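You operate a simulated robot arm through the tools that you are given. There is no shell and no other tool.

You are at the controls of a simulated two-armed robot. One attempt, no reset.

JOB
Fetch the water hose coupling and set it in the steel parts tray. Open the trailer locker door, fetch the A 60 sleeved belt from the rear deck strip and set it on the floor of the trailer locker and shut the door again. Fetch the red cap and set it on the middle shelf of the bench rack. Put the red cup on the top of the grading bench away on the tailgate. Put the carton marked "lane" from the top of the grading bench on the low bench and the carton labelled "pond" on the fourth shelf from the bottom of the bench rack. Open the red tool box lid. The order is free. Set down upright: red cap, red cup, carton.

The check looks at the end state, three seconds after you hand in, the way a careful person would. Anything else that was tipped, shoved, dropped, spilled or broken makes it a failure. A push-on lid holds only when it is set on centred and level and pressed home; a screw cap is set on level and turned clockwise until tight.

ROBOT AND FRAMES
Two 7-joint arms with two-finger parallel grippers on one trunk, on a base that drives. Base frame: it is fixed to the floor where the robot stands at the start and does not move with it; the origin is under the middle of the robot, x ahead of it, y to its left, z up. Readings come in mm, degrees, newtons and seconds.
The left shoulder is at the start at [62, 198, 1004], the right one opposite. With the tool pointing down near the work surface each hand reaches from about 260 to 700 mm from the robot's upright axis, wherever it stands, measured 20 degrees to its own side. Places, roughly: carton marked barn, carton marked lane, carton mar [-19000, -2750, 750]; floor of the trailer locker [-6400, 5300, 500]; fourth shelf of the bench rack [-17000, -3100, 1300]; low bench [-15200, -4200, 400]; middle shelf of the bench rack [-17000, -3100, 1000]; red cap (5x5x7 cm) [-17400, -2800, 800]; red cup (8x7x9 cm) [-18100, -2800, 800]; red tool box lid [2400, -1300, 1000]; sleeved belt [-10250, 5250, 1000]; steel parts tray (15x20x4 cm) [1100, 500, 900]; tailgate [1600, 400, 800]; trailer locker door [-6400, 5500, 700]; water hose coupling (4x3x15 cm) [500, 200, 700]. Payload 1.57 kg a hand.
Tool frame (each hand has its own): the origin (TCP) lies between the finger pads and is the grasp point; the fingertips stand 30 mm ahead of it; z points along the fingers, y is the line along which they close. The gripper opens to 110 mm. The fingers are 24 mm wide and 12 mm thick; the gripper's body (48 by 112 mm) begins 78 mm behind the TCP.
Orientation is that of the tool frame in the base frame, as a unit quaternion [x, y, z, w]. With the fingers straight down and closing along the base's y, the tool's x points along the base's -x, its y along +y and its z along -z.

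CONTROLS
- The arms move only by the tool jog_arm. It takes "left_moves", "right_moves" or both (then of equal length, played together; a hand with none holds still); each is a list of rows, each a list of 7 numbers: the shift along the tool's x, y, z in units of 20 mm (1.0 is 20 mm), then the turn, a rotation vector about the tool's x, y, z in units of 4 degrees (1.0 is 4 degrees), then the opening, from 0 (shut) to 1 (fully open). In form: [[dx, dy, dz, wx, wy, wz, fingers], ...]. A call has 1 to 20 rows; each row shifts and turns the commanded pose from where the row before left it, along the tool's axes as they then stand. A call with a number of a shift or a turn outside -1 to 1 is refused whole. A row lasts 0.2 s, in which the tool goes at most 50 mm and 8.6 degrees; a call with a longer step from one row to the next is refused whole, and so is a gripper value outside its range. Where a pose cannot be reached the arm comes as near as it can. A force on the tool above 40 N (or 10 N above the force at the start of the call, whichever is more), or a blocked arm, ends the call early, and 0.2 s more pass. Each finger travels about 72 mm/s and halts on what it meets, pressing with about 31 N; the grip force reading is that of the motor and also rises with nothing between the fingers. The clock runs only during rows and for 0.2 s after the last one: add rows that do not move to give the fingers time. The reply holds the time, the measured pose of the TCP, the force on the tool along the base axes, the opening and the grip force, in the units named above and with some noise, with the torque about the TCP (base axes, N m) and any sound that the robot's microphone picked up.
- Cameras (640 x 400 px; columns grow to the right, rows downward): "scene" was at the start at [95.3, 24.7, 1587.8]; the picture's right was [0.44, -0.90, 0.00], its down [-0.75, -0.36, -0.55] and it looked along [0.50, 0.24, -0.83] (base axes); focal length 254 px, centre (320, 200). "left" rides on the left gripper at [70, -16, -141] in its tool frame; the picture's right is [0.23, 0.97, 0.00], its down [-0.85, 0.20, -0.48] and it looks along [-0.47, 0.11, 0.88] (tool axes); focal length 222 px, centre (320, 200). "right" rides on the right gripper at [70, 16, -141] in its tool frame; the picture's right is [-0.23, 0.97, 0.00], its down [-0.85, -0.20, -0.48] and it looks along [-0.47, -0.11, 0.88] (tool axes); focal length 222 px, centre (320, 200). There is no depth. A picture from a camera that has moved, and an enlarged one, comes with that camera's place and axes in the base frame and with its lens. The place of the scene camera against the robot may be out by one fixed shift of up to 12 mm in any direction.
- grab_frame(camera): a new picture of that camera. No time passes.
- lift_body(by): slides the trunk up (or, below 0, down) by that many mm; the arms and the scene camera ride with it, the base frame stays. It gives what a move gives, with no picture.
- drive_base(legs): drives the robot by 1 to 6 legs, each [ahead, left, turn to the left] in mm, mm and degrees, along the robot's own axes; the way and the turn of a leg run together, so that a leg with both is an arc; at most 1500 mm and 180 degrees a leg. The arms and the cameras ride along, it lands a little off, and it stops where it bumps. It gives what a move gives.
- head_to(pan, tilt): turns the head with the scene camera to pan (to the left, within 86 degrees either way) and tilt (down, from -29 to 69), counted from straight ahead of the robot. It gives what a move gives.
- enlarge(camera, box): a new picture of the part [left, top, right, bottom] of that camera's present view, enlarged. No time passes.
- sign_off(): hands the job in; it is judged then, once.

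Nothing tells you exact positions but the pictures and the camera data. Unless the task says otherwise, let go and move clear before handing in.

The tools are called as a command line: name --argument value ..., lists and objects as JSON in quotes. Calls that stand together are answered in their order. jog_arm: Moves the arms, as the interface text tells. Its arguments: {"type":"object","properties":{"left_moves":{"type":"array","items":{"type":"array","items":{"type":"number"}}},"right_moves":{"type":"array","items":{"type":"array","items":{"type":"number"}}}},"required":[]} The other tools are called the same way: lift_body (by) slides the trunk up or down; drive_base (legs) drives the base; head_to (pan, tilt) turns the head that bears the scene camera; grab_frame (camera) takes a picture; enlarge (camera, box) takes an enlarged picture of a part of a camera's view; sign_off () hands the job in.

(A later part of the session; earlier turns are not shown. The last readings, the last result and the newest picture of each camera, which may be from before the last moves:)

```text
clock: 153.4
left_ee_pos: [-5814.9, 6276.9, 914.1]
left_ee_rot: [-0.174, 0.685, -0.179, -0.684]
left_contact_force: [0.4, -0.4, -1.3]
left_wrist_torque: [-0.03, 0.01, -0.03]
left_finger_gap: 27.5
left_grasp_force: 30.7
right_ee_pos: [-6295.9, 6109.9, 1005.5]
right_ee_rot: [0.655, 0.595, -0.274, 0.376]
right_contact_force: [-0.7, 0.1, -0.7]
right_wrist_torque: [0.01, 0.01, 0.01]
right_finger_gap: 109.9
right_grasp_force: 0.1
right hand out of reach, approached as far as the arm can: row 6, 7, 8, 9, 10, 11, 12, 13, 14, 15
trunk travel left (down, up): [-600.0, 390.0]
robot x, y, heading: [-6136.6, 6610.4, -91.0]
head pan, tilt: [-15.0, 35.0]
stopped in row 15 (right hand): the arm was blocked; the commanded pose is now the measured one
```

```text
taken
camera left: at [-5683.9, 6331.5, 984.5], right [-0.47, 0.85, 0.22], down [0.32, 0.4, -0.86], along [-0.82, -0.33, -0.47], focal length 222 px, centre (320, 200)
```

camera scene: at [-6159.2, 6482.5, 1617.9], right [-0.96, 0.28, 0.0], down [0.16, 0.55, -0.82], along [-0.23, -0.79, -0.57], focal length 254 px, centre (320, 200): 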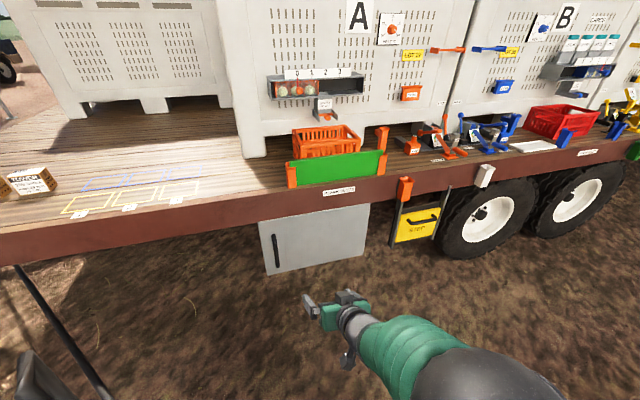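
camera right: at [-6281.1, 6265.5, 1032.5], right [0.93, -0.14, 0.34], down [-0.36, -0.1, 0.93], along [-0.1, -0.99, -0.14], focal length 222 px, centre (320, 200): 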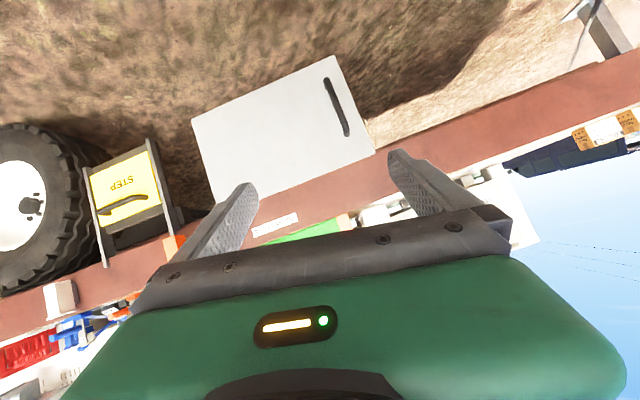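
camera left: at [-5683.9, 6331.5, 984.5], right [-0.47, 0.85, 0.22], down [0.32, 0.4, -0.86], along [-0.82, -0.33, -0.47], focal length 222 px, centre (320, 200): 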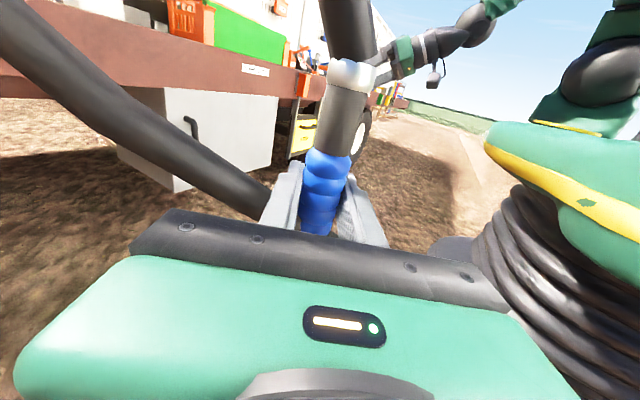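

The right arm was at its reach limit there; I straighten its orientation and lower it to handle height while still well clear of the trailer.

jog_arm --right_moves '[[0.88, 0, 0.51, 0, 0, 0, 1], [0.88, 0, 0.51, 0, 0, 0, 1], [0.88, 0, 0.51, 0, 0, 0, 1], [0.88, 0, 0.51, 0.3, -0.31, -0.52, 1], [0.88, 0, 0.51, 0.3, -0.31, -0.52, 1], [0.88, 0, 0.51, 0.3, -0.31, -0.52, 1], [0.88, 0, 0.51, 0.3, -0.31, -0.52, 1], [0.88, 0, 0.51, 0, 0, 0, 1], [0.88, 0, 0.51, 0, 0, 0, 1], [0.88, 0, 0.51, 0, 0, 0, 1], [0.88, 0, 0.51, 0, 0, 0, 1], [0.88, 0, 0.51, 0, 0, 0, 1], [0.88, 0, 0.51, 0, 0, 0, 1], [0.88, 0, 0.51, 0, 0, 0, 1], [0.88, 0, 0.51, 0, 0, 0, 1]]'

grab_frame --camera "right"

grab_frame --camera "scene"

```text
clock: 154.2
left_ee_pos: [-5815.8, 6277.8, 913.8]
left_ee_rot: [-0.174, 0.685, -0.18, -0.684]
left_contact_force: [0.7, 0.7, -2.5]
left_wrist_torque: [0.0, -0.01, 0.01]
left_finger_gap: 27.5
left_grasp_force: 31.3
right_ee_pos: [-6270.3, 6092.8, 1020.8]
right_ee_rot: [0.647, 0.547, -0.269, 0.457]
right_contact_force: [0.1, -0.2, 1.1]
right_wrist_torque: [0.0, -0.01, 0.02]
right_finger_gap: 110.1
right_grasp_force: 0.1
right hand out of reach, approached as far as the arm can: row 1, 3
trunk travel left (down, up): [-600.0, 390.0]
robot x, y, heading: [-6135.6, 6608.0, -90.9]
head pan, tilt: [-15.0, 35.0]
stopped in row 3 (right hand): the arm was blocked; the commanded pose is now the measured one
```

```text
taken
camera right: at [-6258.4, 6251.0, 1027.1], right [0.87, -0.09, 0.48], down [-0.48, 0.03, 0.88], along [-0.09, -1.0, -0.02], focal length 222 px, centre (320, 200)
```

right: 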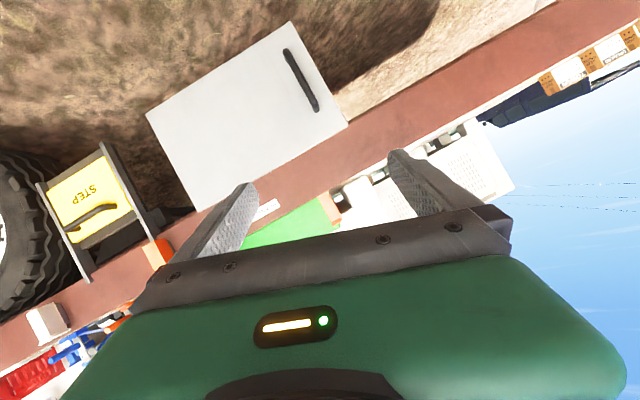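

```text
taken
camera scene: at [-6159.0, 6483.4, 1616.8], right [-0.96, 0.28, 0.0], down [0.16, 0.55, -0.82], along [-0.23, -0.79, -0.57], focal length 254 px, centre (320, 200)
```

scene: 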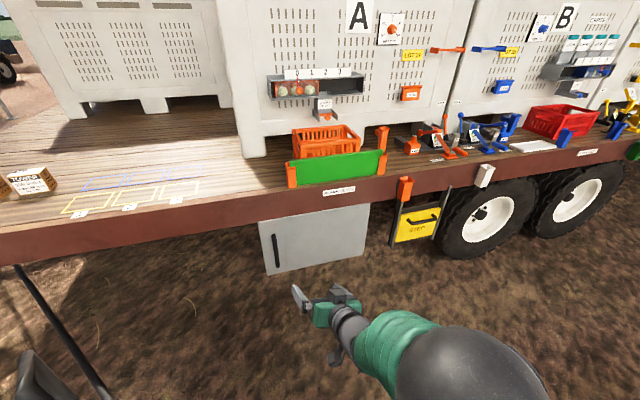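

The arm was too folded for a forward-pointing tool. I extend it forward and down first, where the tilt is reachable, still far from the trailer.

jog_arm --right_moves '[[0.265, -0.33, 0.9, 0, 0, 0, 1], [0.265, -0.33, 0.9, 0, 0, 0, 1], [0.265, -0.33, 0.9, 0, 0, 0, 1], [0.265, -0.33, 0.9, 0, 0, 0, 1], [0.265, -0.33, 0.9, 0, 0, 0, 1], [0.265, -0.33, 0.9, 0, 0, 0, 1], [0.265, -0.33, 0.9, 0, 0, 0, 1], [0.265, -0.33, 0.9, 0, 0, 0, 1]]'

grab_frame --camera "scene"

```text
clock: 156.0
left_ee_pos: [-5816.2, 6277.3, 914.7]
left_ee_rot: [-0.174, 0.685, -0.18, -0.684]
left_contact_force: [-0.5, -0.6, -1.7]
left_wrist_torque: [-0.02, 0.01, -0.02]
left_finger_gap: 27.4
left_grasp_force: 30.8
right_ee_pos: [-6287.6, 5983.0, 904.1]
right_ee_rot: [0.647, 0.549, -0.269, 0.456]
right_contact_force: [-0.7, -0.6, -0.4]
right_wrist_torque: [-0.03, 0.03, 0.0]
right_finger_gap: 109.9
right_grasp_force: 0.0
trunk travel left (down, up): [-600.0, 390.0]
robot x, y, heading: [-6136.4, 6605.7, -91.0]
head pan, tilt: [-15.0, 35.0]
```

```text
taken
camera scene: at [-6159.7, 6480.9, 1617.8], right [-0.96, 0.28, 0.0], down [0.16, 0.55, -0.82], along [-0.23, -0.79, -0.58], focal length 254 px, centre (320, 200)
```

scene: 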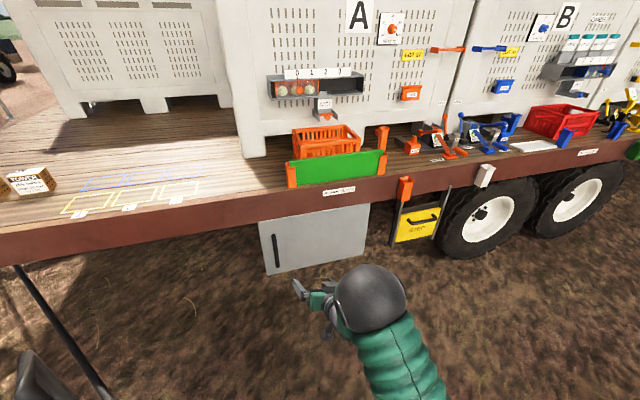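

That worked. I lower the hand and correct its orientation.

jog_arm --right_moves '[[0.85, -0.3, 0.435, 0, 0, 0, 1], [0.85, -0.3, 0.435, 0, 0, 0, 1], [0.85, -0.3, 0.435, 0, 0, 0, 1], [0.85, -0.3, 0.435, 0, 0, 0, 1], [0.85, -0.3, 0.435, 0, 0, 0, 1], [0.85, -0.3, 0.435, 0, 0, 0, 1], [0.85, -0.3, 0.435, 0, 0, 0, 1], [0.85, -0.3, 0.435, 0, 0, 0, 1], [0, 0, 0, 0.3, 0.08, -0.47, 1], [0, 0, 0, 0.3, 0.08, -0.47, 1], [0, 0, 0, 0.3, 0.08, -0.47, 1], [0, 0, 0, 0.3, 0.08, -0.47, 1], [0, 0, 0, 0.3, 0.08, -0.47, 1], [0, 0, 0, 0.3, 0.08, -0.47, 1], [0, 0, 0, 0.3, 0.08, -0.47, 1], [0, 0, 0, 0.3, 0.08, -0.47, 1]]'

grab_frame --camera "right"

grab_frame --camera "scene"

```text
clock: 159.4
left_ee_pos: [-5815.5, 6277.6, 913.9]
left_ee_rot: [-0.174, 0.685, -0.18, -0.684]
left_contact_force: [0.8, -0.6, -3.2]
left_wrist_torque: [0.03, 0.0, -0.06]
left_finger_gap: 27.7
left_grasp_force: 30.3
right_ee_pos: [-6288.8, 5984.2, 743.1]
right_ee_rot: [0.611, 0.614, -0.358, 0.349]
right_contact_force: [-0.1, -0.1, -0.5]
right_wrist_torque: [0.01, 0.0, 0.0]
right_finger_gap: 110.0
right_grasp_force: 0.3
trunk travel left (down, up): [-600.0, 390.0]
robot x, y, heading: [-6136.3, 6609.7, -91.0]
head pan, tilt: [-15.0, 35.0]
```

```text
taken
camera right: at [-6271.3, 6141.5, 754.8], right [0.98, -0.12, 0.18], down [-0.19, -0.01, 0.98], along [-0.11, -0.99, -0.04], focal length 222 px, centre (320, 200)
```

right: 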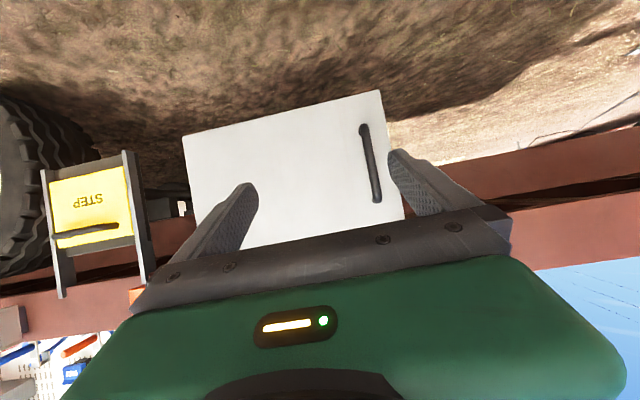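

```text
taken
camera scene: at [-6158.8, 6481.7, 1617.9], right [-0.96, 0.28, 0.0], down [0.16, 0.55, -0.82], along [-0.23, -0.79, -0.57], focal length 254 px, centre (320, 200)
```

scene: 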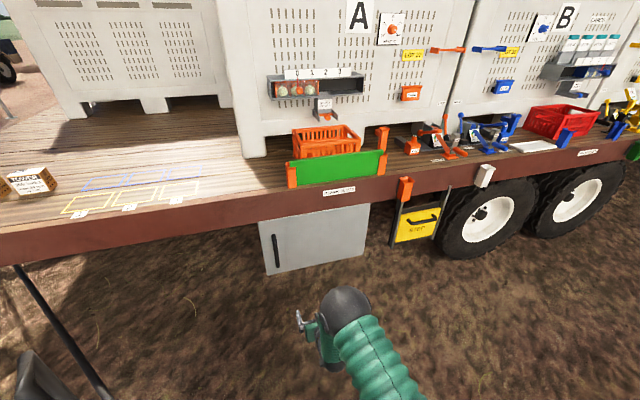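

The hand is oriented well and the handle is in view. I zoom on it for exact placement.

enlarge --camera "right" --box '[300, 80, 440, 240]'

enlarge --camera "left" --box '[100, 60, 300, 220]'

```text
2.50 times, centred on (370, 160) of right
camera zoom: at [-6271.3, 6141.5, 754.8], right [0.98, -0.12, 0.18], down [-0.19, -0.01, 0.98], along [-0.11, -0.99, -0.04], focal length 555 px, centre (195, 300)
```

zoom: 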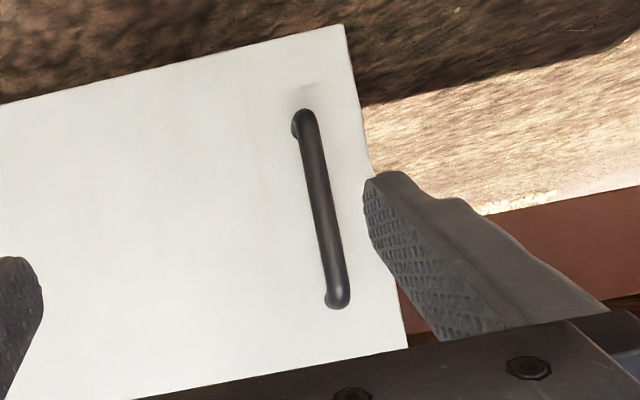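

```text
2.50 times, centred on (200, 140) of left
camera zoom: at [-5684.5, 6331.9, 984.9], right [-0.47, 0.85, 0.22], down [0.33, 0.4, -0.86], along [-0.82, -0.33, -0.47], focal length 555 px, centre (620, 350)
```

zoom: 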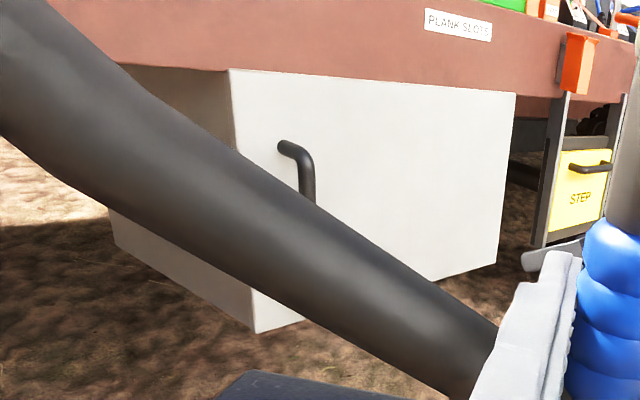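

Triangulating, the bar handle stands at (-6196, 5604), z≈582–755, about 50 mm off the door. I lower the hand to mid-bar height and drive up to it.

jog_arm --right_moves '[[0.81, 0, 0.47, 0, 0, 0, 1], [0.81, 0, 0.47, 0, 0, 0, 1], [0.81, 0, 0.47, 0, 0, 0, 1], [0.81, 0, 0.47, 0, 0, 0, 1]]'

drive_base --legs '[[290, 100, 0]]'

grab_frame --camera "right"

grab_frame --camera "scene"

```text
clock: 160.4
left_ee_pos: [-5816.0, 6277.7, 914.7]
left_ee_rot: [-0.173, 0.686, -0.179, -0.684]
left_contact_force: [-1.1, 0.1, -2.8]
left_wrist_torque: [0.02, -0.02, -0.01]
left_finger_gap: 27.4
left_grasp_force: 31.2
right_ee_pos: [-6288.9, 5983.0, 667.9]
right_ee_rot: [0.611, 0.614, -0.357, 0.349]
right_contact_force: [0.6, 0.0, -0.3]
right_wrist_torque: [0.0, 0.03, -0.02]
right_finger_gap: 110.0
right_grasp_force: 0.0
trunk travel left (down, up): [-600.0, 390.0]
robot x, y, heading: [-6136.2, 6608.0, -90.9]
head pan, tilt: [-15.0, 35.0]
```

```text
clock: 162.4
left_ee_pos: [-5727.1, 5984.2, 914.0]
left_ee_rot: [-0.171, 0.687, -0.176, -0.684]
left_contact_force: [0.4, -0.6, -3.0]
left_wrist_torque: [-0.02, 0.0, -0.03]
left_finger_gap: 27.9
left_grasp_force: 31.1
right_ee_pos: [-6202.7, 5693.9, 669.9]
right_ee_rot: [0.615, 0.611, -0.358, 0.347]
right_contact_force: [0.4, -0.7, -0.5]
right_wrist_torque: [-0.01, 0.02, -0.03]
right_finger_gap: 110.0
right_grasp_force: 0.0
trunk travel left (down, up): [-600.0, 390.0]
robot x, y, heading: [-6045.2, 6318.3, -91.7]
head pan, tilt: [-15.0, 35.0]
```

```text
taken
camera right: at [-6184.5, 5852.5, 679.3], right [0.97, -0.13, 0.19], down [-0.19, -0.01, 0.98], along [-0.12, -0.99, -0.04], focal length 222 px, centre (320, 200)
```

right: 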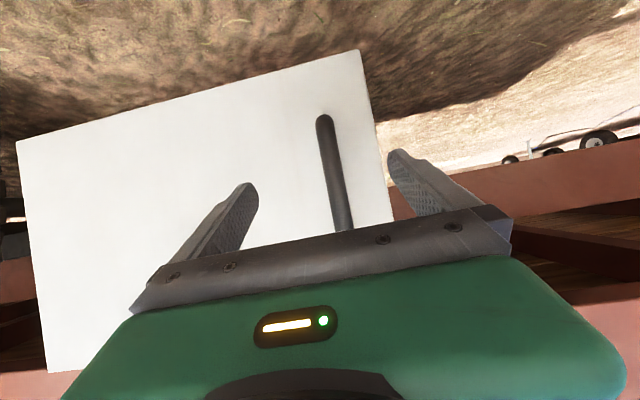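

```text
taken
camera scene: at [-6069.7, 6192.1, 1617.9], right [-0.96, 0.29, 0.0], down [0.16, 0.55, -0.82], along [-0.23, -0.78, -0.57], focal length 254 px, centre (320, 200)
```

scene: 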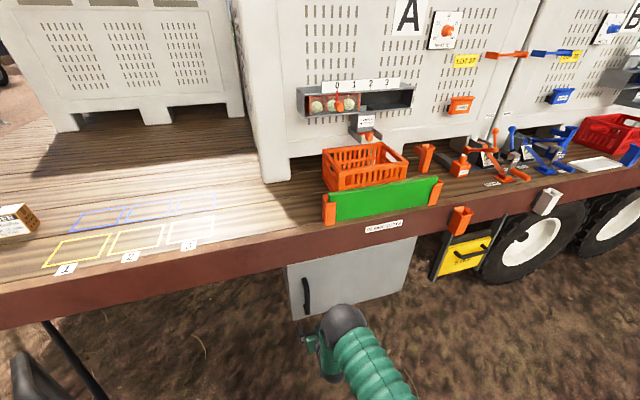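

The bar lies nearly centred between the fingers. I advance the arm the last 90 mm.

jog_arm --right_moves '[[-0.46, 0.1, 0.797, 0, 0, 0, 1], [-0.46, 0.1, 0.797, 0, 0, 0, 1], [-0.46, 0.1, 0.797, 0, 0, 0, 1], [-0.46, 0.1, 0.797, 0, 0, 0, 1], [-0.46, 0.1, 0.797, 0, 0, 0, 1]]'

grab_frame --camera "right"

grab_frame --camera "left"

```text
clock: 163.7
left_ee_pos: [-5725.3, 5984.7, 913.8]
left_ee_rot: [-0.17, 0.686, -0.177, -0.685]
left_contact_force: [-1.1, -0.1, -3.2]
left_wrist_torque: [0.01, -0.02, 0.01]
left_finger_gap: 27.5
left_grasp_force: 31.1
right_ee_pos: [-6194.1, 5601.6, 668.0]
right_ee_rot: [0.614, 0.611, -0.359, 0.347]
right_contact_force: [0.3, -0.5, -0.1]
right_wrist_torque: [-0.03, 0.03, -0.01]
right_finger_gap: 110.0
right_grasp_force: 0.1
trunk travel left (down, up): [-600.0, 390.0]
robot x, y, heading: [-6043.9, 6318.6, -91.6]
head pan, tilt: [-15.0, 35.0]
```

```text
taken
camera right: at [-6175.4, 5760.0, 678.7], right [0.97, -0.13, 0.18], down [-0.19, -0.01, 0.98], along [-0.12, -0.99, -0.04], focal length 222 px, centre (320, 200)
```

right: 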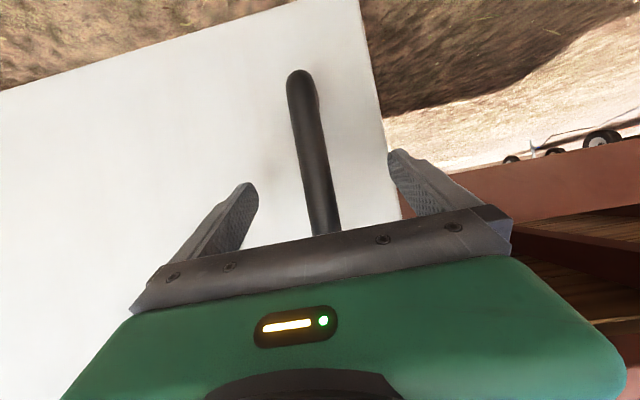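

```text
taken
camera left: at [-5594.3, 6037.7, 985.3], right [-0.46, 0.86, 0.22], down [0.33, 0.4, -0.86], along [-0.82, -0.33, -0.47], focal length 222 px, centre (320, 200)
```

left: 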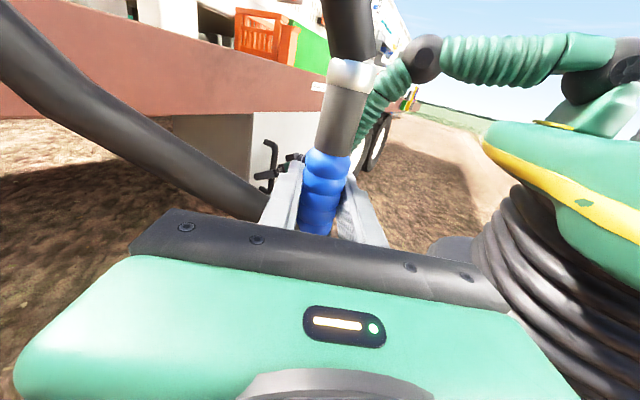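

The bar is right at the grasp point. I close on it.

jog_arm --right_moves '[[0, 0, 0, 0, 0, 0, 0], [0, 0, 0, 0, 0, 0, 0], [0, 0, 0, 0, 0, 0, 0], [0, 0, 0, 0, 0, 0, 0], [0, 0, 0, 0, 0, 0, 0]]'

grab_frame --camera "right"

```text
clock: 164.8
left_ee_pos: [-5726.9, 5985.7, 914.3]
left_ee_rot: [-0.17, 0.686, -0.178, -0.684]
left_contact_force: [-0.7, -0.6, -2.8]
left_wrist_torque: [0.01, 0.0, 0.01]
left_finger_gap: 27.2
left_grasp_force: 30.9
right_ee_pos: [-6194.3, 5602.9, 668.8]
right_ee_rot: [0.615, 0.61, -0.359, 0.347]
right_contact_force: [-3.1, -0.6, 0.7]
right_wrist_torque: [0.26, -0.83, 0.0]
right_finger_gap: 22.1
right_grasp_force: 35.2
trunk travel left (down, up): [-600.0, 390.0]
robot x, y, heading: [-6044.3, 6318.0, -91.6]
head pan, tilt: [-15.0, 35.0]
```

```text
taken
camera right: at [-6175.9, 5760.0, 679.1], right [0.97, -0.13, 0.19], down [-0.19, -0.01, 0.98], along [-0.12, -0.99, -0.04], focal length 222 px, centre (320, 200)
```

right: 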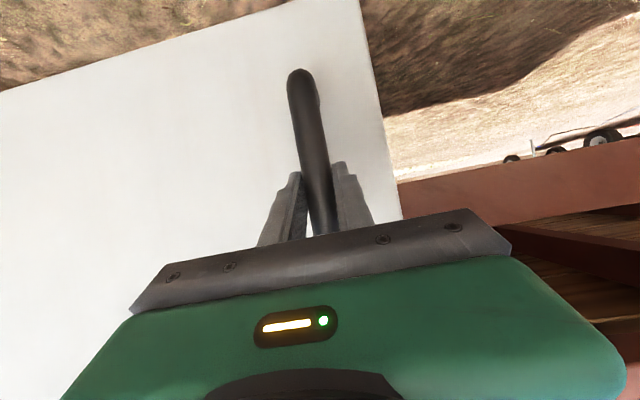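

Gripped. I pull gently outward to see whether the door swings.

jog_arm --right_moves '[[0.25, 0, -0.433, 0, 0, 0, 0], [0.25, 0, -0.433, 0, 0, 0, 0], [0.25, 0, -0.433, 0, 0, 0, 0]]'

grab_frame --camera "right"

```text
clock: 165.7
left_ee_pos: [-5728.4, 5984.6, 915.3]
left_ee_rot: [-0.17, 0.687, -0.176, -0.684]
left_contact_force: [-0.3, 0.4, -2.9]
left_wrist_torque: [0.01, -0.01, 0.01]
left_finger_gap: 27.8
left_grasp_force: 30.3
right_ee_pos: [-6196.6, 5632.2, 668.2]
right_ee_rot: [0.615, 0.609, -0.36, 0.348]
right_contact_force: [-17.9, -3.7, 2.7]
right_wrist_torque: [0.24, -0.61, 0.04]
right_finger_gap: 21.9
right_grasp_force: 35.3
trunk travel left (down, up): [-600.0, 390.0]
robot x, y, heading: [-6045.6, 6317.3, -91.7]
head pan, tilt: [-15.0, 35.0]
```

```text
taken
camera right: at [-6179.2, 5790.2, 678.9], right [0.97, -0.13, 0.19], down [-0.19, -0.01, 0.98], along [-0.12, -0.99, -0.03], focal length 222 px, centre (320, 200)
```

right: 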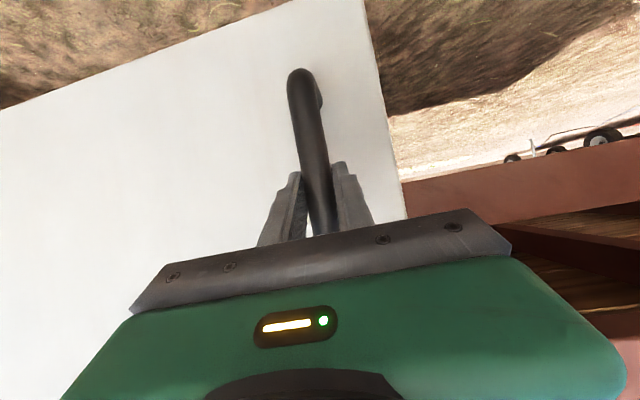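

The door swings freely about its wheel-side hinge. I follow the arc outward.

jog_arm --right_moves '[[0.467, -0.167, -0.808, 0, 0, 0, 0], [0.464, -0.2, -0.803, 0, 0, 0, 0], [0.46, -0.235, -0.796, 0, 0, 0, 0], [0.455, -0.268, -0.788, 0, 0, 0, 0], [0.45, -0.3, -0.779, 0, 0, 0, 0], [0.444, -0.335, -0.769, 0, 0, 0, 0], [0.437, -0.367, -0.757, 0, 0, 0, 0], [0.43, -0.4, -0.745, 0, 0, 0, 0], [0.423, -0.43, -0.732, 0, 0, 0, 0], [0.415, -0.46, -0.718, 0, 0, 0, 0]]'

grab_frame --camera "right"

grab_frame --camera "scene"

```text
clock: 167.8
left_ee_pos: [-5726.6, 5985.0, 914.4]
left_ee_rot: [-0.17, 0.687, -0.176, -0.684]
left_contact_force: [-0.2, -0.1, -2.7]
left_wrist_torque: [0.04, 0.01, 0.02]
left_finger_gap: 27.4
left_grasp_force: 31.3
right_ee_pos: [-6258.5, 5805.7, 668.5]
right_ee_rot: [0.617, 0.607, -0.365, 0.342]
right_contact_force: [-18.0, -9.6, -17.4]
right_wrist_torque: [0.29, -1.02, -0.19]
right_finger_gap: 22.3
right_grasp_force: 35.3
trunk travel left (down, up): [-600.0, 390.0]
robot x, y, heading: [-6045.5, 6318.0, -91.6]
head pan, tilt: [-15.0, 35.0]
stopped in row 10 (right hand): the force on the tool passed its limit at 41 N (the readings are from after the stop); the commanded pose is now the measured one
```

```text
taken
camera right: at [-6237.8, 5963.1, 679.2], right [0.97, -0.14, 0.18], down [-0.18, -0.01, 0.98], along [-0.14, -0.99, -0.03], focal length 222 px, centre (320, 200)
```

right: 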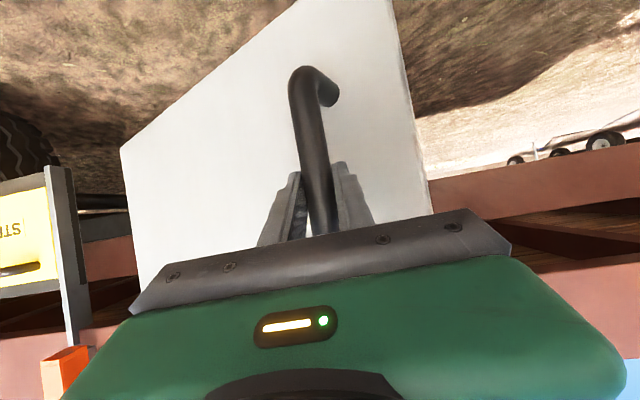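

```text
taken
camera scene: at [-6072.5, 6188.2, 1616.9], right [-0.96, 0.29, 0.0], down [0.17, 0.55, -0.82], along [-0.23, -0.78, -0.58], focal length 254 px, centre (320, 200)
```

scene: 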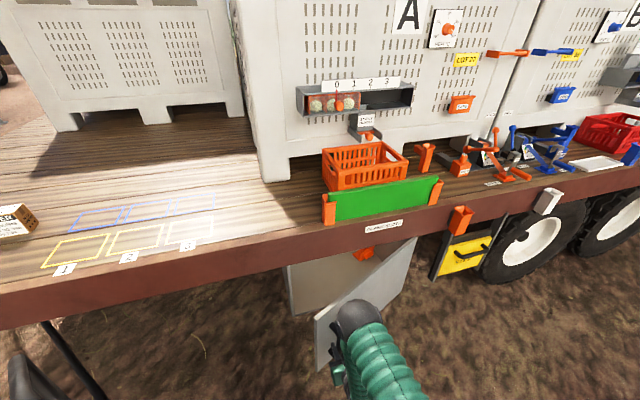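

The door is about 25° open. Since the handle's arc nearly matches a base motion back and right, I keep hold of the handle and move the base along the arc in a short leg.

drive_base --legs '[[-86, -65, 0]]'

grab_frame --camera "right"

```text
clock: 169.5
left_ee_pos: [-5786.5, 6078.3, 914.1]
left_ee_rot: [-0.17, 0.686, -0.177, -0.685]
left_contact_force: [0.2, -0.6, -2.3]
left_wrist_torque: [0.02, -0.03, 0.02]
left_finger_gap: 27.5
left_grasp_force: 30.9
right_ee_pos: [-6321.8, 5895.4, 672.3]
right_ee_rot: [0.617, 0.606, -0.368, 0.342]
right_contact_force: [-14.8, -12.8, -20.1]
right_wrist_torque: [0.2, -1.13, -0.16]
right_finger_gap: 22.3
right_grasp_force: 35.1
trunk travel left (down, up): [-600.0, 390.0]
robot x, y, heading: [-6106.4, 6406.6, -91.8]
head pan, tilt: [-15.0, 35.0]
stopped in leg 1: the force on the tool passed its limit at 53 N (the readings are from after the stop); the commanded pose is now the measured one
```

```text
taken
camera right: at [-6299.3, 6053.0, 681.3], right [0.97, -0.14, 0.17], down [-0.18, 0.0, 0.98], along [-0.14, -0.99, -0.03], focal length 222 px, centre (320, 200)
```

right: 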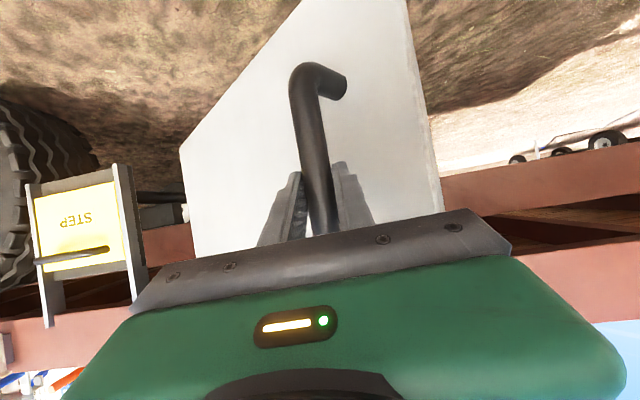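

The door follows well. I briefly loosen and re-close the grip to relieve the built-up strain, then continue along the arc.

jog_arm --right_moves '[[0, 0, 0, 0, 0, 0, 0.35], [0, 0, 0, 0, 0, 0, 0.35], [0, 0, 0, 0, 0, 0, 0.35], [0, 0, 0, 0, 0, 0, 0], [0, 0, 0, 0, 0, 0, 0], [0, 0, 0, 0, 0, 0, 0]]'

drive_base --legs '[[-71, -82, 0]]'

grab_frame --camera "right"

```text
clock: 170.9
left_ee_pos: [-5784.8, 6079.3, 914.6]
left_ee_rot: [0.169, -0.685, 0.178, 0.686]
left_contact_force: [-0.3, 1.5, -3.7]
left_wrist_torque: [0.0, -0.01, 0.02]
left_finger_gap: 27.5
left_grasp_force: 31.0
right_ee_pos: [-6314.8, 5896.6, 676.4]
right_ee_rot: [0.614, 0.607, -0.368, 0.345]
right_contact_force: [1.7, 0.9, -1.2]
right_wrist_torque: [0.11, -1.03, 0.11]
right_finger_gap: 22.0
right_grasp_force: 34.6
trunk travel left (down, up): [-600.0, 390.0]
robot x, y, heading: [-6102.3, 6409.7, -91.5]
head pan, tilt: [-15.0, 35.0]
```

```text
clock: 172.1
left_ee_pos: [-5856.3, 6148.9, 910.6]
left_ee_rot: [0.169, -0.683, 0.175, 0.689]
left_contact_force: [0.2, 0.1, -2.9]
left_wrist_torque: [0.01, 0.05, 0.0]
left_finger_gap: 27.6
left_grasp_force: 30.6
right_ee_pos: [-6391.3, 5966.7, 674.5]
right_ee_rot: [0.613, 0.607, -0.373, 0.342]
right_contact_force: [-1.4, -5.5, -2.5]
right_wrist_torque: [0.4, -0.73, 0.15]
right_finger_gap: 22.3
right_grasp_force: 35.1
trunk travel left (down, up): [-600.0, 390.0]
robot x, y, heading: [-6181.6, 6481.5, -91.6]
head pan, tilt: [-15.0, 35.0]
```

```text
taken
camera right: at [-6370.3, 6123.5, 683.3], right [0.98, -0.14, 0.17], down [-0.17, 0.0, 0.99], along [-0.14, -0.99, -0.02], focal length 222 px, centre (320, 200)
```

right: 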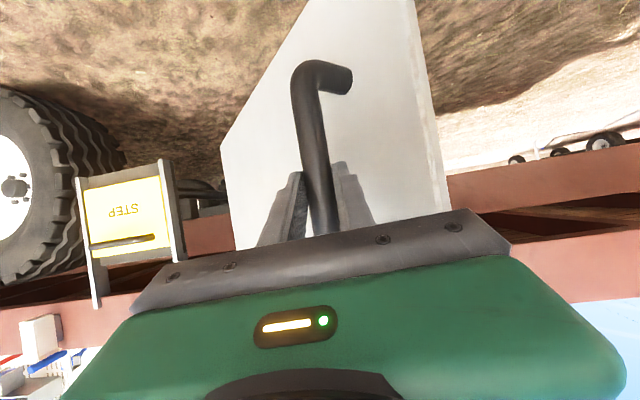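

Going well, the door is at about 47°. I continue with the next legs.

drive_base --legs '[[-52, -95, 0]]'

drive_base --legs '[[-31, -104, 0]]'

grab_frame --camera "right"

grab_frame --camera "scene"

```text
clock: 173.2
left_ee_pos: [-5944.1, 6201.5, 910.0]
left_ee_rot: [0.17, -0.683, 0.176, 0.688]
left_contact_force: [0.9, 0.2, -3.2]
left_wrist_torque: [-0.02, 0.07, 0.03]
left_finger_gap: 27.6
left_grasp_force: 30.4
right_ee_pos: [-6479.5, 6017.9, 674.5]
right_ee_rot: [0.613, 0.606, -0.374, 0.341]
right_contact_force: [-6.7, -16.5, -13.3]
right_wrist_torque: [0.5, -0.84, 0.07]
right_finger_gap: 22.8
right_grasp_force: 35.4
trunk travel left (down, up): [-600.0, 390.0]
robot x, y, heading: [-6267.9, 6532.8, -92.0]
head pan, tilt: [-15.0, 35.0]
```

```text
clock: 174.4
left_ee_pos: [-6048.3, 6236.3, 911.0]
left_ee_rot: [0.169, -0.683, 0.177, 0.688]
left_contact_force: [0.9, -0.4, -3.3]
left_wrist_torque: [-0.03, 0.07, -0.01]
left_finger_gap: 27.5
left_grasp_force: 30.7
right_ee_pos: [-6584.4, 6053.2, 676.4]
right_ee_rot: [0.611, 0.606, -0.374, 0.345]
right_contact_force: [0.4, -11.7, -16.0]
right_wrist_torque: [0.62, -0.85, 0.12]
right_finger_gap: 22.8
right_grasp_force: 35.1
trunk travel left (down, up): [-600.0, 390.0]
robot x, y, heading: [-6372.8, 6566.8, -91.8]
head pan, tilt: [-15.0, 35.0]
```

```text
taken
camera right: at [-6561.9, 6211.5, 684.2], right [0.98, -0.14, 0.17], down [-0.17, 0.01, 0.99], along [-0.14, -0.99, -0.01], focal length 222 px, centre (320, 200)
```

right: 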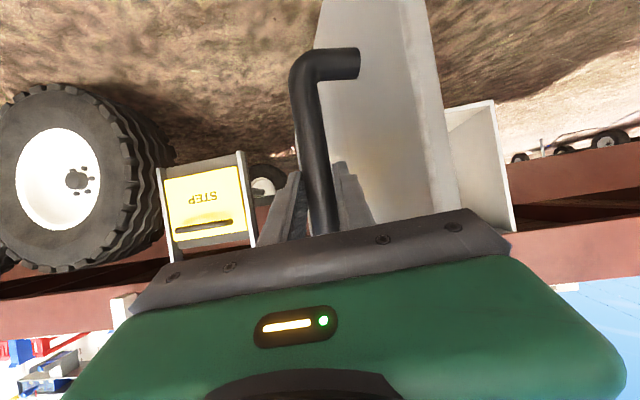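

```text
taken
camera scene: at [-6378.8, 6432.7, 1616.8], right [-0.96, 0.29, 0.02], down [0.16, 0.56, -0.82], along [-0.25, -0.78, -0.58], focal length 254 px, centre (320, 200)
```

scene: 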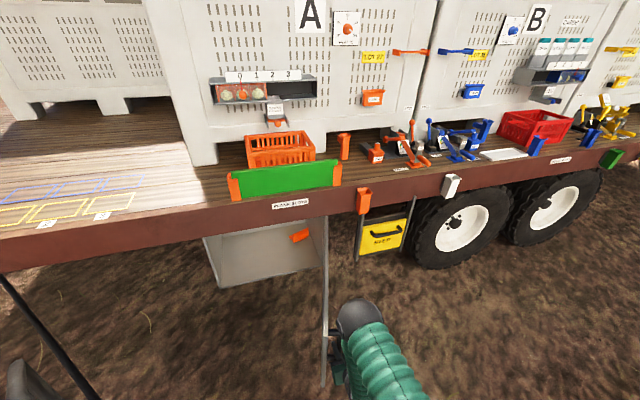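

The door is at about 70°. One more half leg, then I release the handle and back off.

drive_base --legs '[[-8, -55, 0]]'

jog_arm --right_moves '[[0, 0, 0, 0, 0, 0, 0.6], [0, 0, 0, 0, 0, 0, 0.6], [0, 0, 0, 0, 0, 0, 0.6], [0, 0, 0, 0, 0, 0, 0.6]]'

grab_frame --camera "right"

```text
clock: 175.4
left_ee_pos: [-6098.0, 6248.5, 910.6]
left_ee_rot: [0.169, -0.683, 0.178, 0.688]
left_contact_force: [1.6, 0.5, -3.0]
left_wrist_torque: [-0.04, 0.04, -0.04]
left_finger_gap: 27.4
left_grasp_force: 31.2
right_ee_pos: [-6631.4, 6065.3, 677.0]
right_ee_rot: [0.612, 0.607, -0.373, 0.344]
right_contact_force: [-1.5, -14.8, -16.9]
right_wrist_torque: [0.11, -0.95, -0.17]
right_finger_gap: 22.3
right_grasp_force: 35.5
trunk travel left (down, up): [-600.0, 390.0]
robot x, y, heading: [-6426.8, 6576.4, -91.8]
head pan, tilt: [-15.0, 35.0]
```

```text
clock: 176.4
left_ee_pos: [-6113.9, 6253.6, 919.8]
left_ee_rot: [-0.164, 0.688, -0.181, -0.683]
left_contact_force: [-0.1, -0.5, -1.6]
left_wrist_torque: [0.01, 0.02, -0.02]
left_finger_gap: 27.5
left_grasp_force: 30.9
right_ee_pos: [-6645.3, 6069.3, 677.2]
right_ee_rot: [0.614, 0.602, -0.37, 0.351]
right_contact_force: [-0.5, -0.4, 0.2]
right_wrist_torque: [-0.04, -0.01, 0.05]
right_finger_gap: 66.1
right_grasp_force: 0.1
trunk travel left (down, up): [-600.0, 390.0]
robot x, y, heading: [-6425.3, 6577.0, -92.0]
head pan, tilt: [-15.0, 35.0]
```

```text
taken
camera right: at [-6624.0, 6226.9, 684.0], right [0.97, -0.14, 0.19], down [-0.18, 0.01, 0.98], along [-0.14, -0.99, -0.01], focal length 222 px, centre (320, 200)
```

right: 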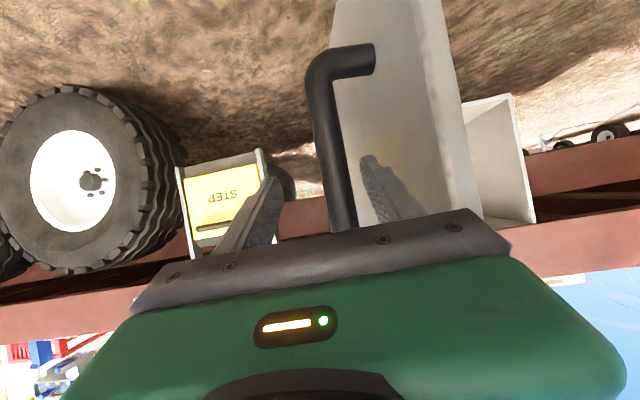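

The door stays open. I back straight out with the base so the fingers slide off the handle.

drive_base --legs '[[-250, 0, 0]]'

grab_frame --camera "right"

head_to --pan -5 --tilt 40

grab_frame --camera "scene"

```text
clock: 178.2
left_ee_pos: [-6101.0, 6507.6, 919.0]
left_ee_rot: [-0.165, 0.687, -0.182, -0.684]
left_contact_force: [0.9, 0.3, -2.4]
left_wrist_torque: [-0.02, -0.02, -0.02]
left_finger_gap: 27.7
left_grasp_force: 31.2
right_ee_pos: [-6631.8, 6321.2, 679.0]
right_ee_rot: [0.613, 0.604, -0.371, 0.35]
right_contact_force: [-0.5, 0.0, 0.2]
right_wrist_torque: [0.01, -0.01, -0.02]
right_finger_gap: 65.9
right_grasp_force: 0.0
trunk travel left (down, up): [-600.0, 390.0]
robot x, y, heading: [-6414.7, 6831.2, -91.9]
head pan, tilt: [-15.0, 35.0]
```

```text
taken
camera right: at [-6611.4, 6477.9, 684.9], right [0.97, -0.13, 0.18], down [-0.18, 0.01, 0.98], along [-0.13, -0.99, -0.01], focal length 222 px, centre (320, 200)
```

right: 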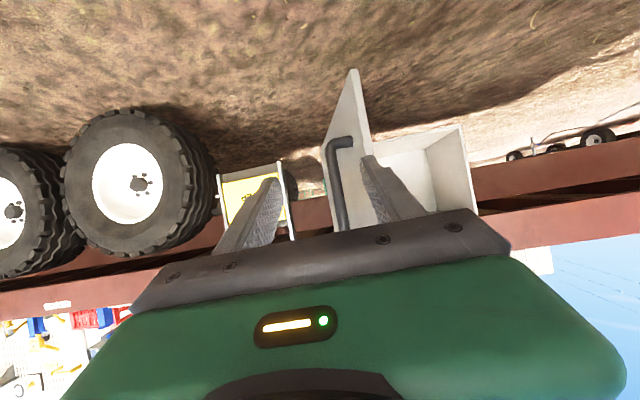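

```text
clock: 178.9
left_ee_pos: [-6101.5, 6507.7, 918.8]
left_ee_rot: [-0.165, 0.687, -0.182, -0.684]
left_contact_force: [0.1, 0.0, -3.7]
left_wrist_torque: [0.01, 0.0, 0.0]
left_finger_gap: 27.8
left_grasp_force: 30.8
right_ee_pos: [-6632.1, 6321.9, 680.8]
right_ee_rot: [0.612, 0.604, -0.37, 0.351]
right_contact_force: [0.3, -0.2, 0.2]
right_wrist_torque: [-0.02, -0.02, 0.0]
right_finger_gap: 66.2
right_grasp_force: 0.1
trunk travel left (down, up): [-600.0, 390.0]
robot x, y, heading: [-6417.5, 6830.3, -91.6]
head pan, tilt: [-5.0, 40.0]
```

```text
taken
camera scene: at [-6425.7, 6703.6, 1610.4], right [-0.99, 0.12, 0.0], down [0.07, 0.64, -0.77], along [-0.09, -0.76, -0.64], focal length 254 px, centre (320, 200)
```

scene: 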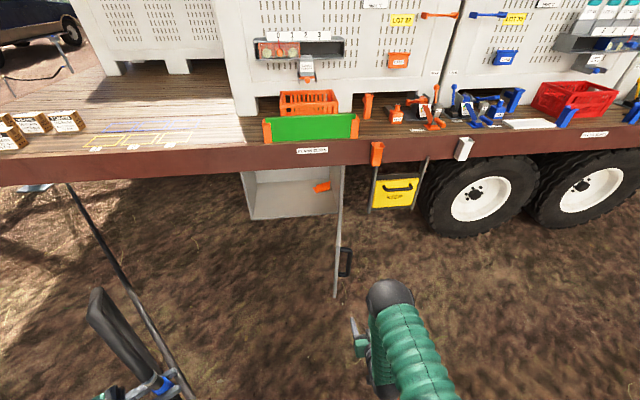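

The locker is open. I zoom into it to see its floor and the orange thing inside.

enlarge --camera "scene" --box '[220, 140, 370, 300]'

enlarge --camera "scene" --box '[350, 0, 640, 190]'

```text
2.50 times, centred on (295, 220) of scene
camera zoom: at [-6425.7, 6703.6, 1610.4], right [-0.99, 0.12, 0.0], down [0.07, 0.64, -0.77], along [-0.09, -0.76, -0.64], focal length 636 px, centre (382, 150)
```

zoom: 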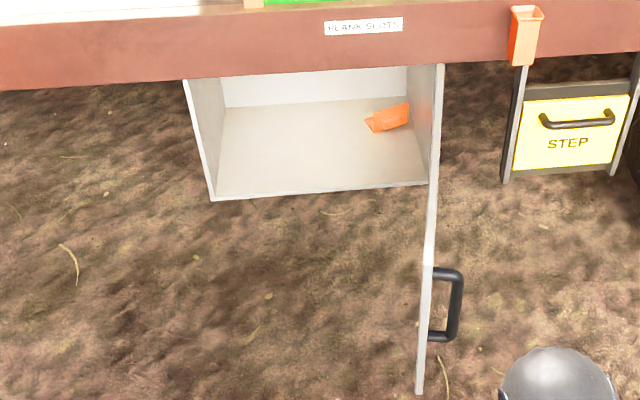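

```text
2.11 times, centred on (495, 95) of scene
camera zoom: at [-6425.7, 6703.6, 1610.4], right [-0.99, 0.12, 0.0], down [0.07, 0.64, -0.77], along [-0.09, -0.76, -0.64], focal length 535 px, centre (-48, 421)
```

zoom: 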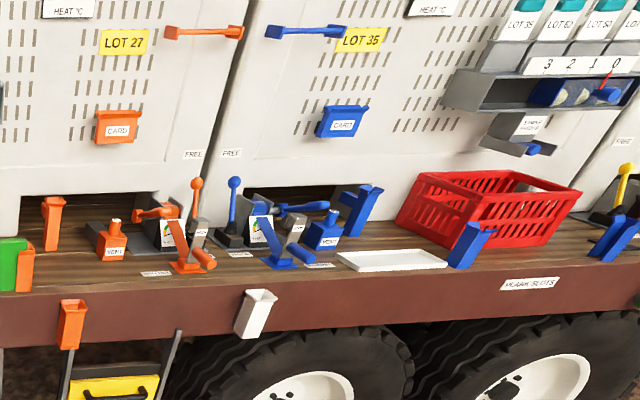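

The locker floor is free apart from a small orange item in the far right corner. I now strafe along the trailer toward the rear deck to find the belt.

drive_base --legs '[[0, -1500, 0], [0, -1500, 0], [0, -600, 0]]'

head_to --pan -15 --tilt 25

grab_frame --camera "scene"

enlarge --camera "scene" --box '[240, 80, 560, 300]'

```text
clock: 196.4
left_ee_pos: [-9688.2, 6594.8, 917.6]
left_ee_rot: [-0.173, 0.684, -0.189, -0.683]
left_contact_force: [0.3, -0.6, -2.2]
left_wrist_torque: [-0.02, 0.01, -0.02]
left_finger_gap: 27.4
left_grasp_force: 31.0
right_ee_pos: [-10216.1, 6393.3, 678.5]
right_ee_rot: [0.603, 0.612, -0.367, 0.356]
right_contact_force: [1.1, -0.2, 0.3]
right_wrist_torque: [0.0, 0.01, 0.01]
right_finger_gap: 66.1
right_grasp_force: 0.0
trunk travel left (down, up): [-600.0, 390.0]
robot x, y, heading: [-10014.1, 6905.7, -90.6]
head pan, tilt: [-5.0, 40.0]
```

```text
clock: 197.1
left_ee_pos: [-9691.9, 6593.8, 918.1]
left_ee_rot: [-0.173, 0.685, -0.19, -0.682]
left_contact_force: [-1.3, -0.5, -2.3]
left_wrist_torque: [0.01, 0.0, -0.01]
left_finger_gap: 27.6
left_grasp_force: 30.8
right_ee_pos: [-10217.2, 6394.1, 679.3]
right_ee_rot: [0.604, 0.611, -0.366, 0.356]
right_contact_force: [0.2, -0.5, 0.4]
right_wrist_torque: [0.03, -0.01, -0.02]
right_finger_gap: 66.1
right_grasp_force: 0.0
trunk travel left (down, up): [-600.0, 390.0]
robot x, y, heading: [-10016.5, 6903.2, -90.3]
head pan, tilt: [-15.0, 25.0]
```

```text
taken
camera scene: at [-10035.2, 6776.3, 1633.6], right [-0.96, 0.26, 0.0], down [0.11, 0.41, -0.91], along [-0.24, -0.87, -0.42], focal length 254 px, centre (320, 200)
```

scene: 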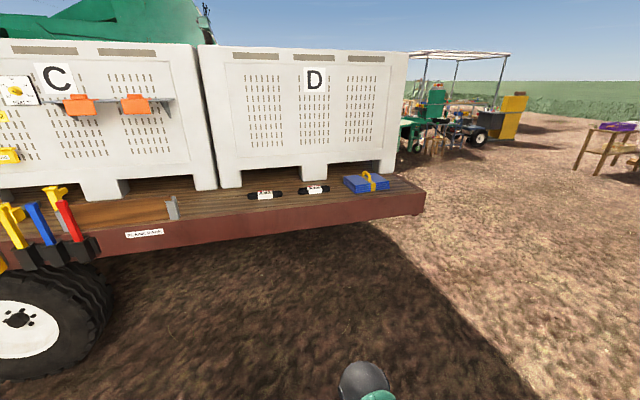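

```text
1.82 times, centred on (400, 190) of scene
camera zoom: at [-10035.2, 6776.3, 1633.6], right [-0.96, 0.26, 0.0], down [0.11, 0.41, -0.91], along [-0.24, -0.87, -0.42], focal length 462 px, centre (174, 218)
```

zoom: 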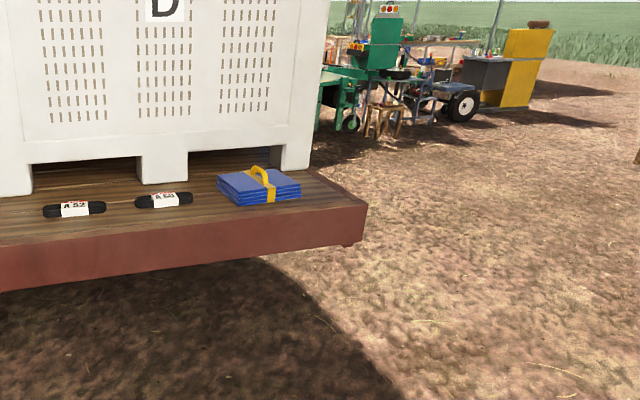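

Two sleeved belts lie on the deck strip. I zoom to read their sleeves.

enlarge --camera "scene" --box '[240, 170, 400, 215]'

enlarge --camera "scene" --box '[290, 175, 340, 205]'

```text
4.00 times, centred on (320, 192) of scene
camera zoom: at [-10035.2, 6776.3, 1633.6], right [-0.96, 0.26, 0.0], down [0.11, 0.41, -0.91], along [-0.24, -0.87, -0.42], focal length 1017 px, centre (320, 230)
```

zoom: 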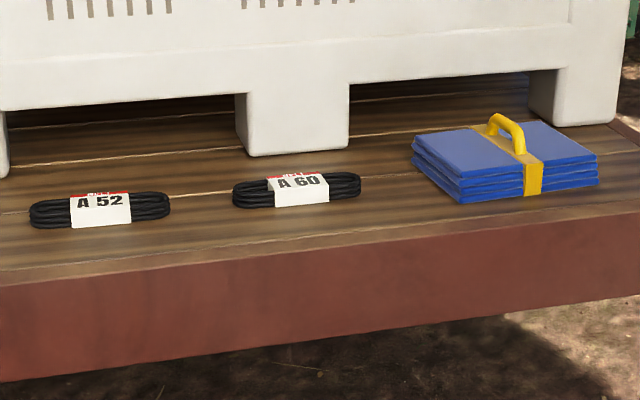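

```text
12.80 times, centred on (315, 190) of scene
camera zoom: at [-10035.2, 6776.3, 1633.6], right [-0.96, 0.26, 0.0], down [0.11, 0.41, -0.91], along [-0.24, -0.87, -0.42], focal length 3255 px, centre (384, 328)
```

zoom: 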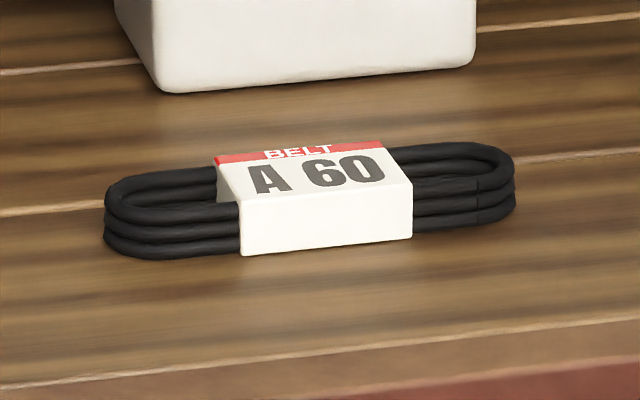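

The right-hand one is the A 60. I estimate it near (-10400, 5290) on the deck. I turn the right hand back to pointing down with its closing axis across the bundle, and raise the trunk.

jog_arm --right_moves '[[0, 0, 0, 0, 1, 0, 1], [0, 0, 0, 0, 1, 0, 1], [0, 0, 0, 0, 1, 0, 1], [0, 0, 0, 0, 1, 0, 1], [0, 0, 0, 0, 1, 0, 1], [0, 0, 0, 0, 1, 0, 1], [0, 0, 0, 0, 1, 0, 1], [0, 0, 0, 0, 1, 0, 1], [0, 0, 0, 0, 1, 0, 1], [0, 0, 0, 0, 1, 0, 1], [0, 0, 0, 0, 1, 0, 1], [0, 0, 0, 0, 1, 0, 1], [0, 0, 0, 0, 1, 0, 1], [0, 0, 0, 0, 1, 0, 1], [0, 0, 0, 0, 1, 0, 1]]'

lift_body --by 200

grab_frame --camera "scene"

```text
clock: 200.3
left_ee_pos: [-9692.2, 6593.3, 919.9]
left_ee_rot: [-0.173, 0.685, -0.191, -0.682]
left_contact_force: [-0.8, -1.1, -2.4]
left_wrist_torque: [0.01, 0.01, 0.02]
left_finger_gap: 27.4
left_grasp_force: 31.6
right_ee_pos: [-10216.8, 6393.3, 679.3]
right_ee_rot: [0.707, 0.707, -0.013, 0.003]
right_contact_force: [0.7, 0.2, 0.6]
right_wrist_torque: [-0.01, -0.02, 0.04]
right_finger_gap: 110.0
right_grasp_force: 0.0
trunk travel left (down, up): [-600.0, 390.0]
robot x, y, heading: [-10013.6, 6903.4, -90.2]
head pan, tilt: [-15.0, 25.0]
```

```text
clock: 202.5
left_ee_pos: [-9692.3, 6593.9, 1118.2]
left_ee_rot: [-0.174, 0.685, -0.191, -0.682]
left_contact_force: [0.8, -0.1, -3.8]
left_wrist_torque: [-0.01, 0.03, -0.02]
left_finger_gap: 27.4
left_grasp_force: 30.8
right_ee_pos: [-10218.7, 6392.7, 877.6]
right_ee_rot: [0.706, 0.708, -0.015, 0.002]
right_contact_force: [0.3, 0.3, -0.2]
right_wrist_torque: [-0.01, -0.01, -0.02]
right_finger_gap: 109.8
right_grasp_force: 0.0
trunk travel left (down, up): [-800.0, 190.0]
robot x, y, heading: [-10017.2, 6904.5, -90.4]
head pan, tilt: [-15.0, 25.0]
```

```text
taken
camera scene: at [-10037.3, 6775.4, 1833.6], right [-0.96, 0.26, 0.0], down [0.11, 0.41, -0.91], along [-0.24, -0.87, -0.42], focal length 254 px, centre (320, 200)
```

scene: 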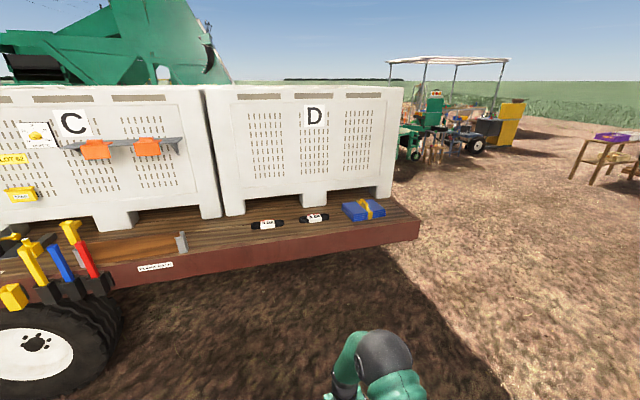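

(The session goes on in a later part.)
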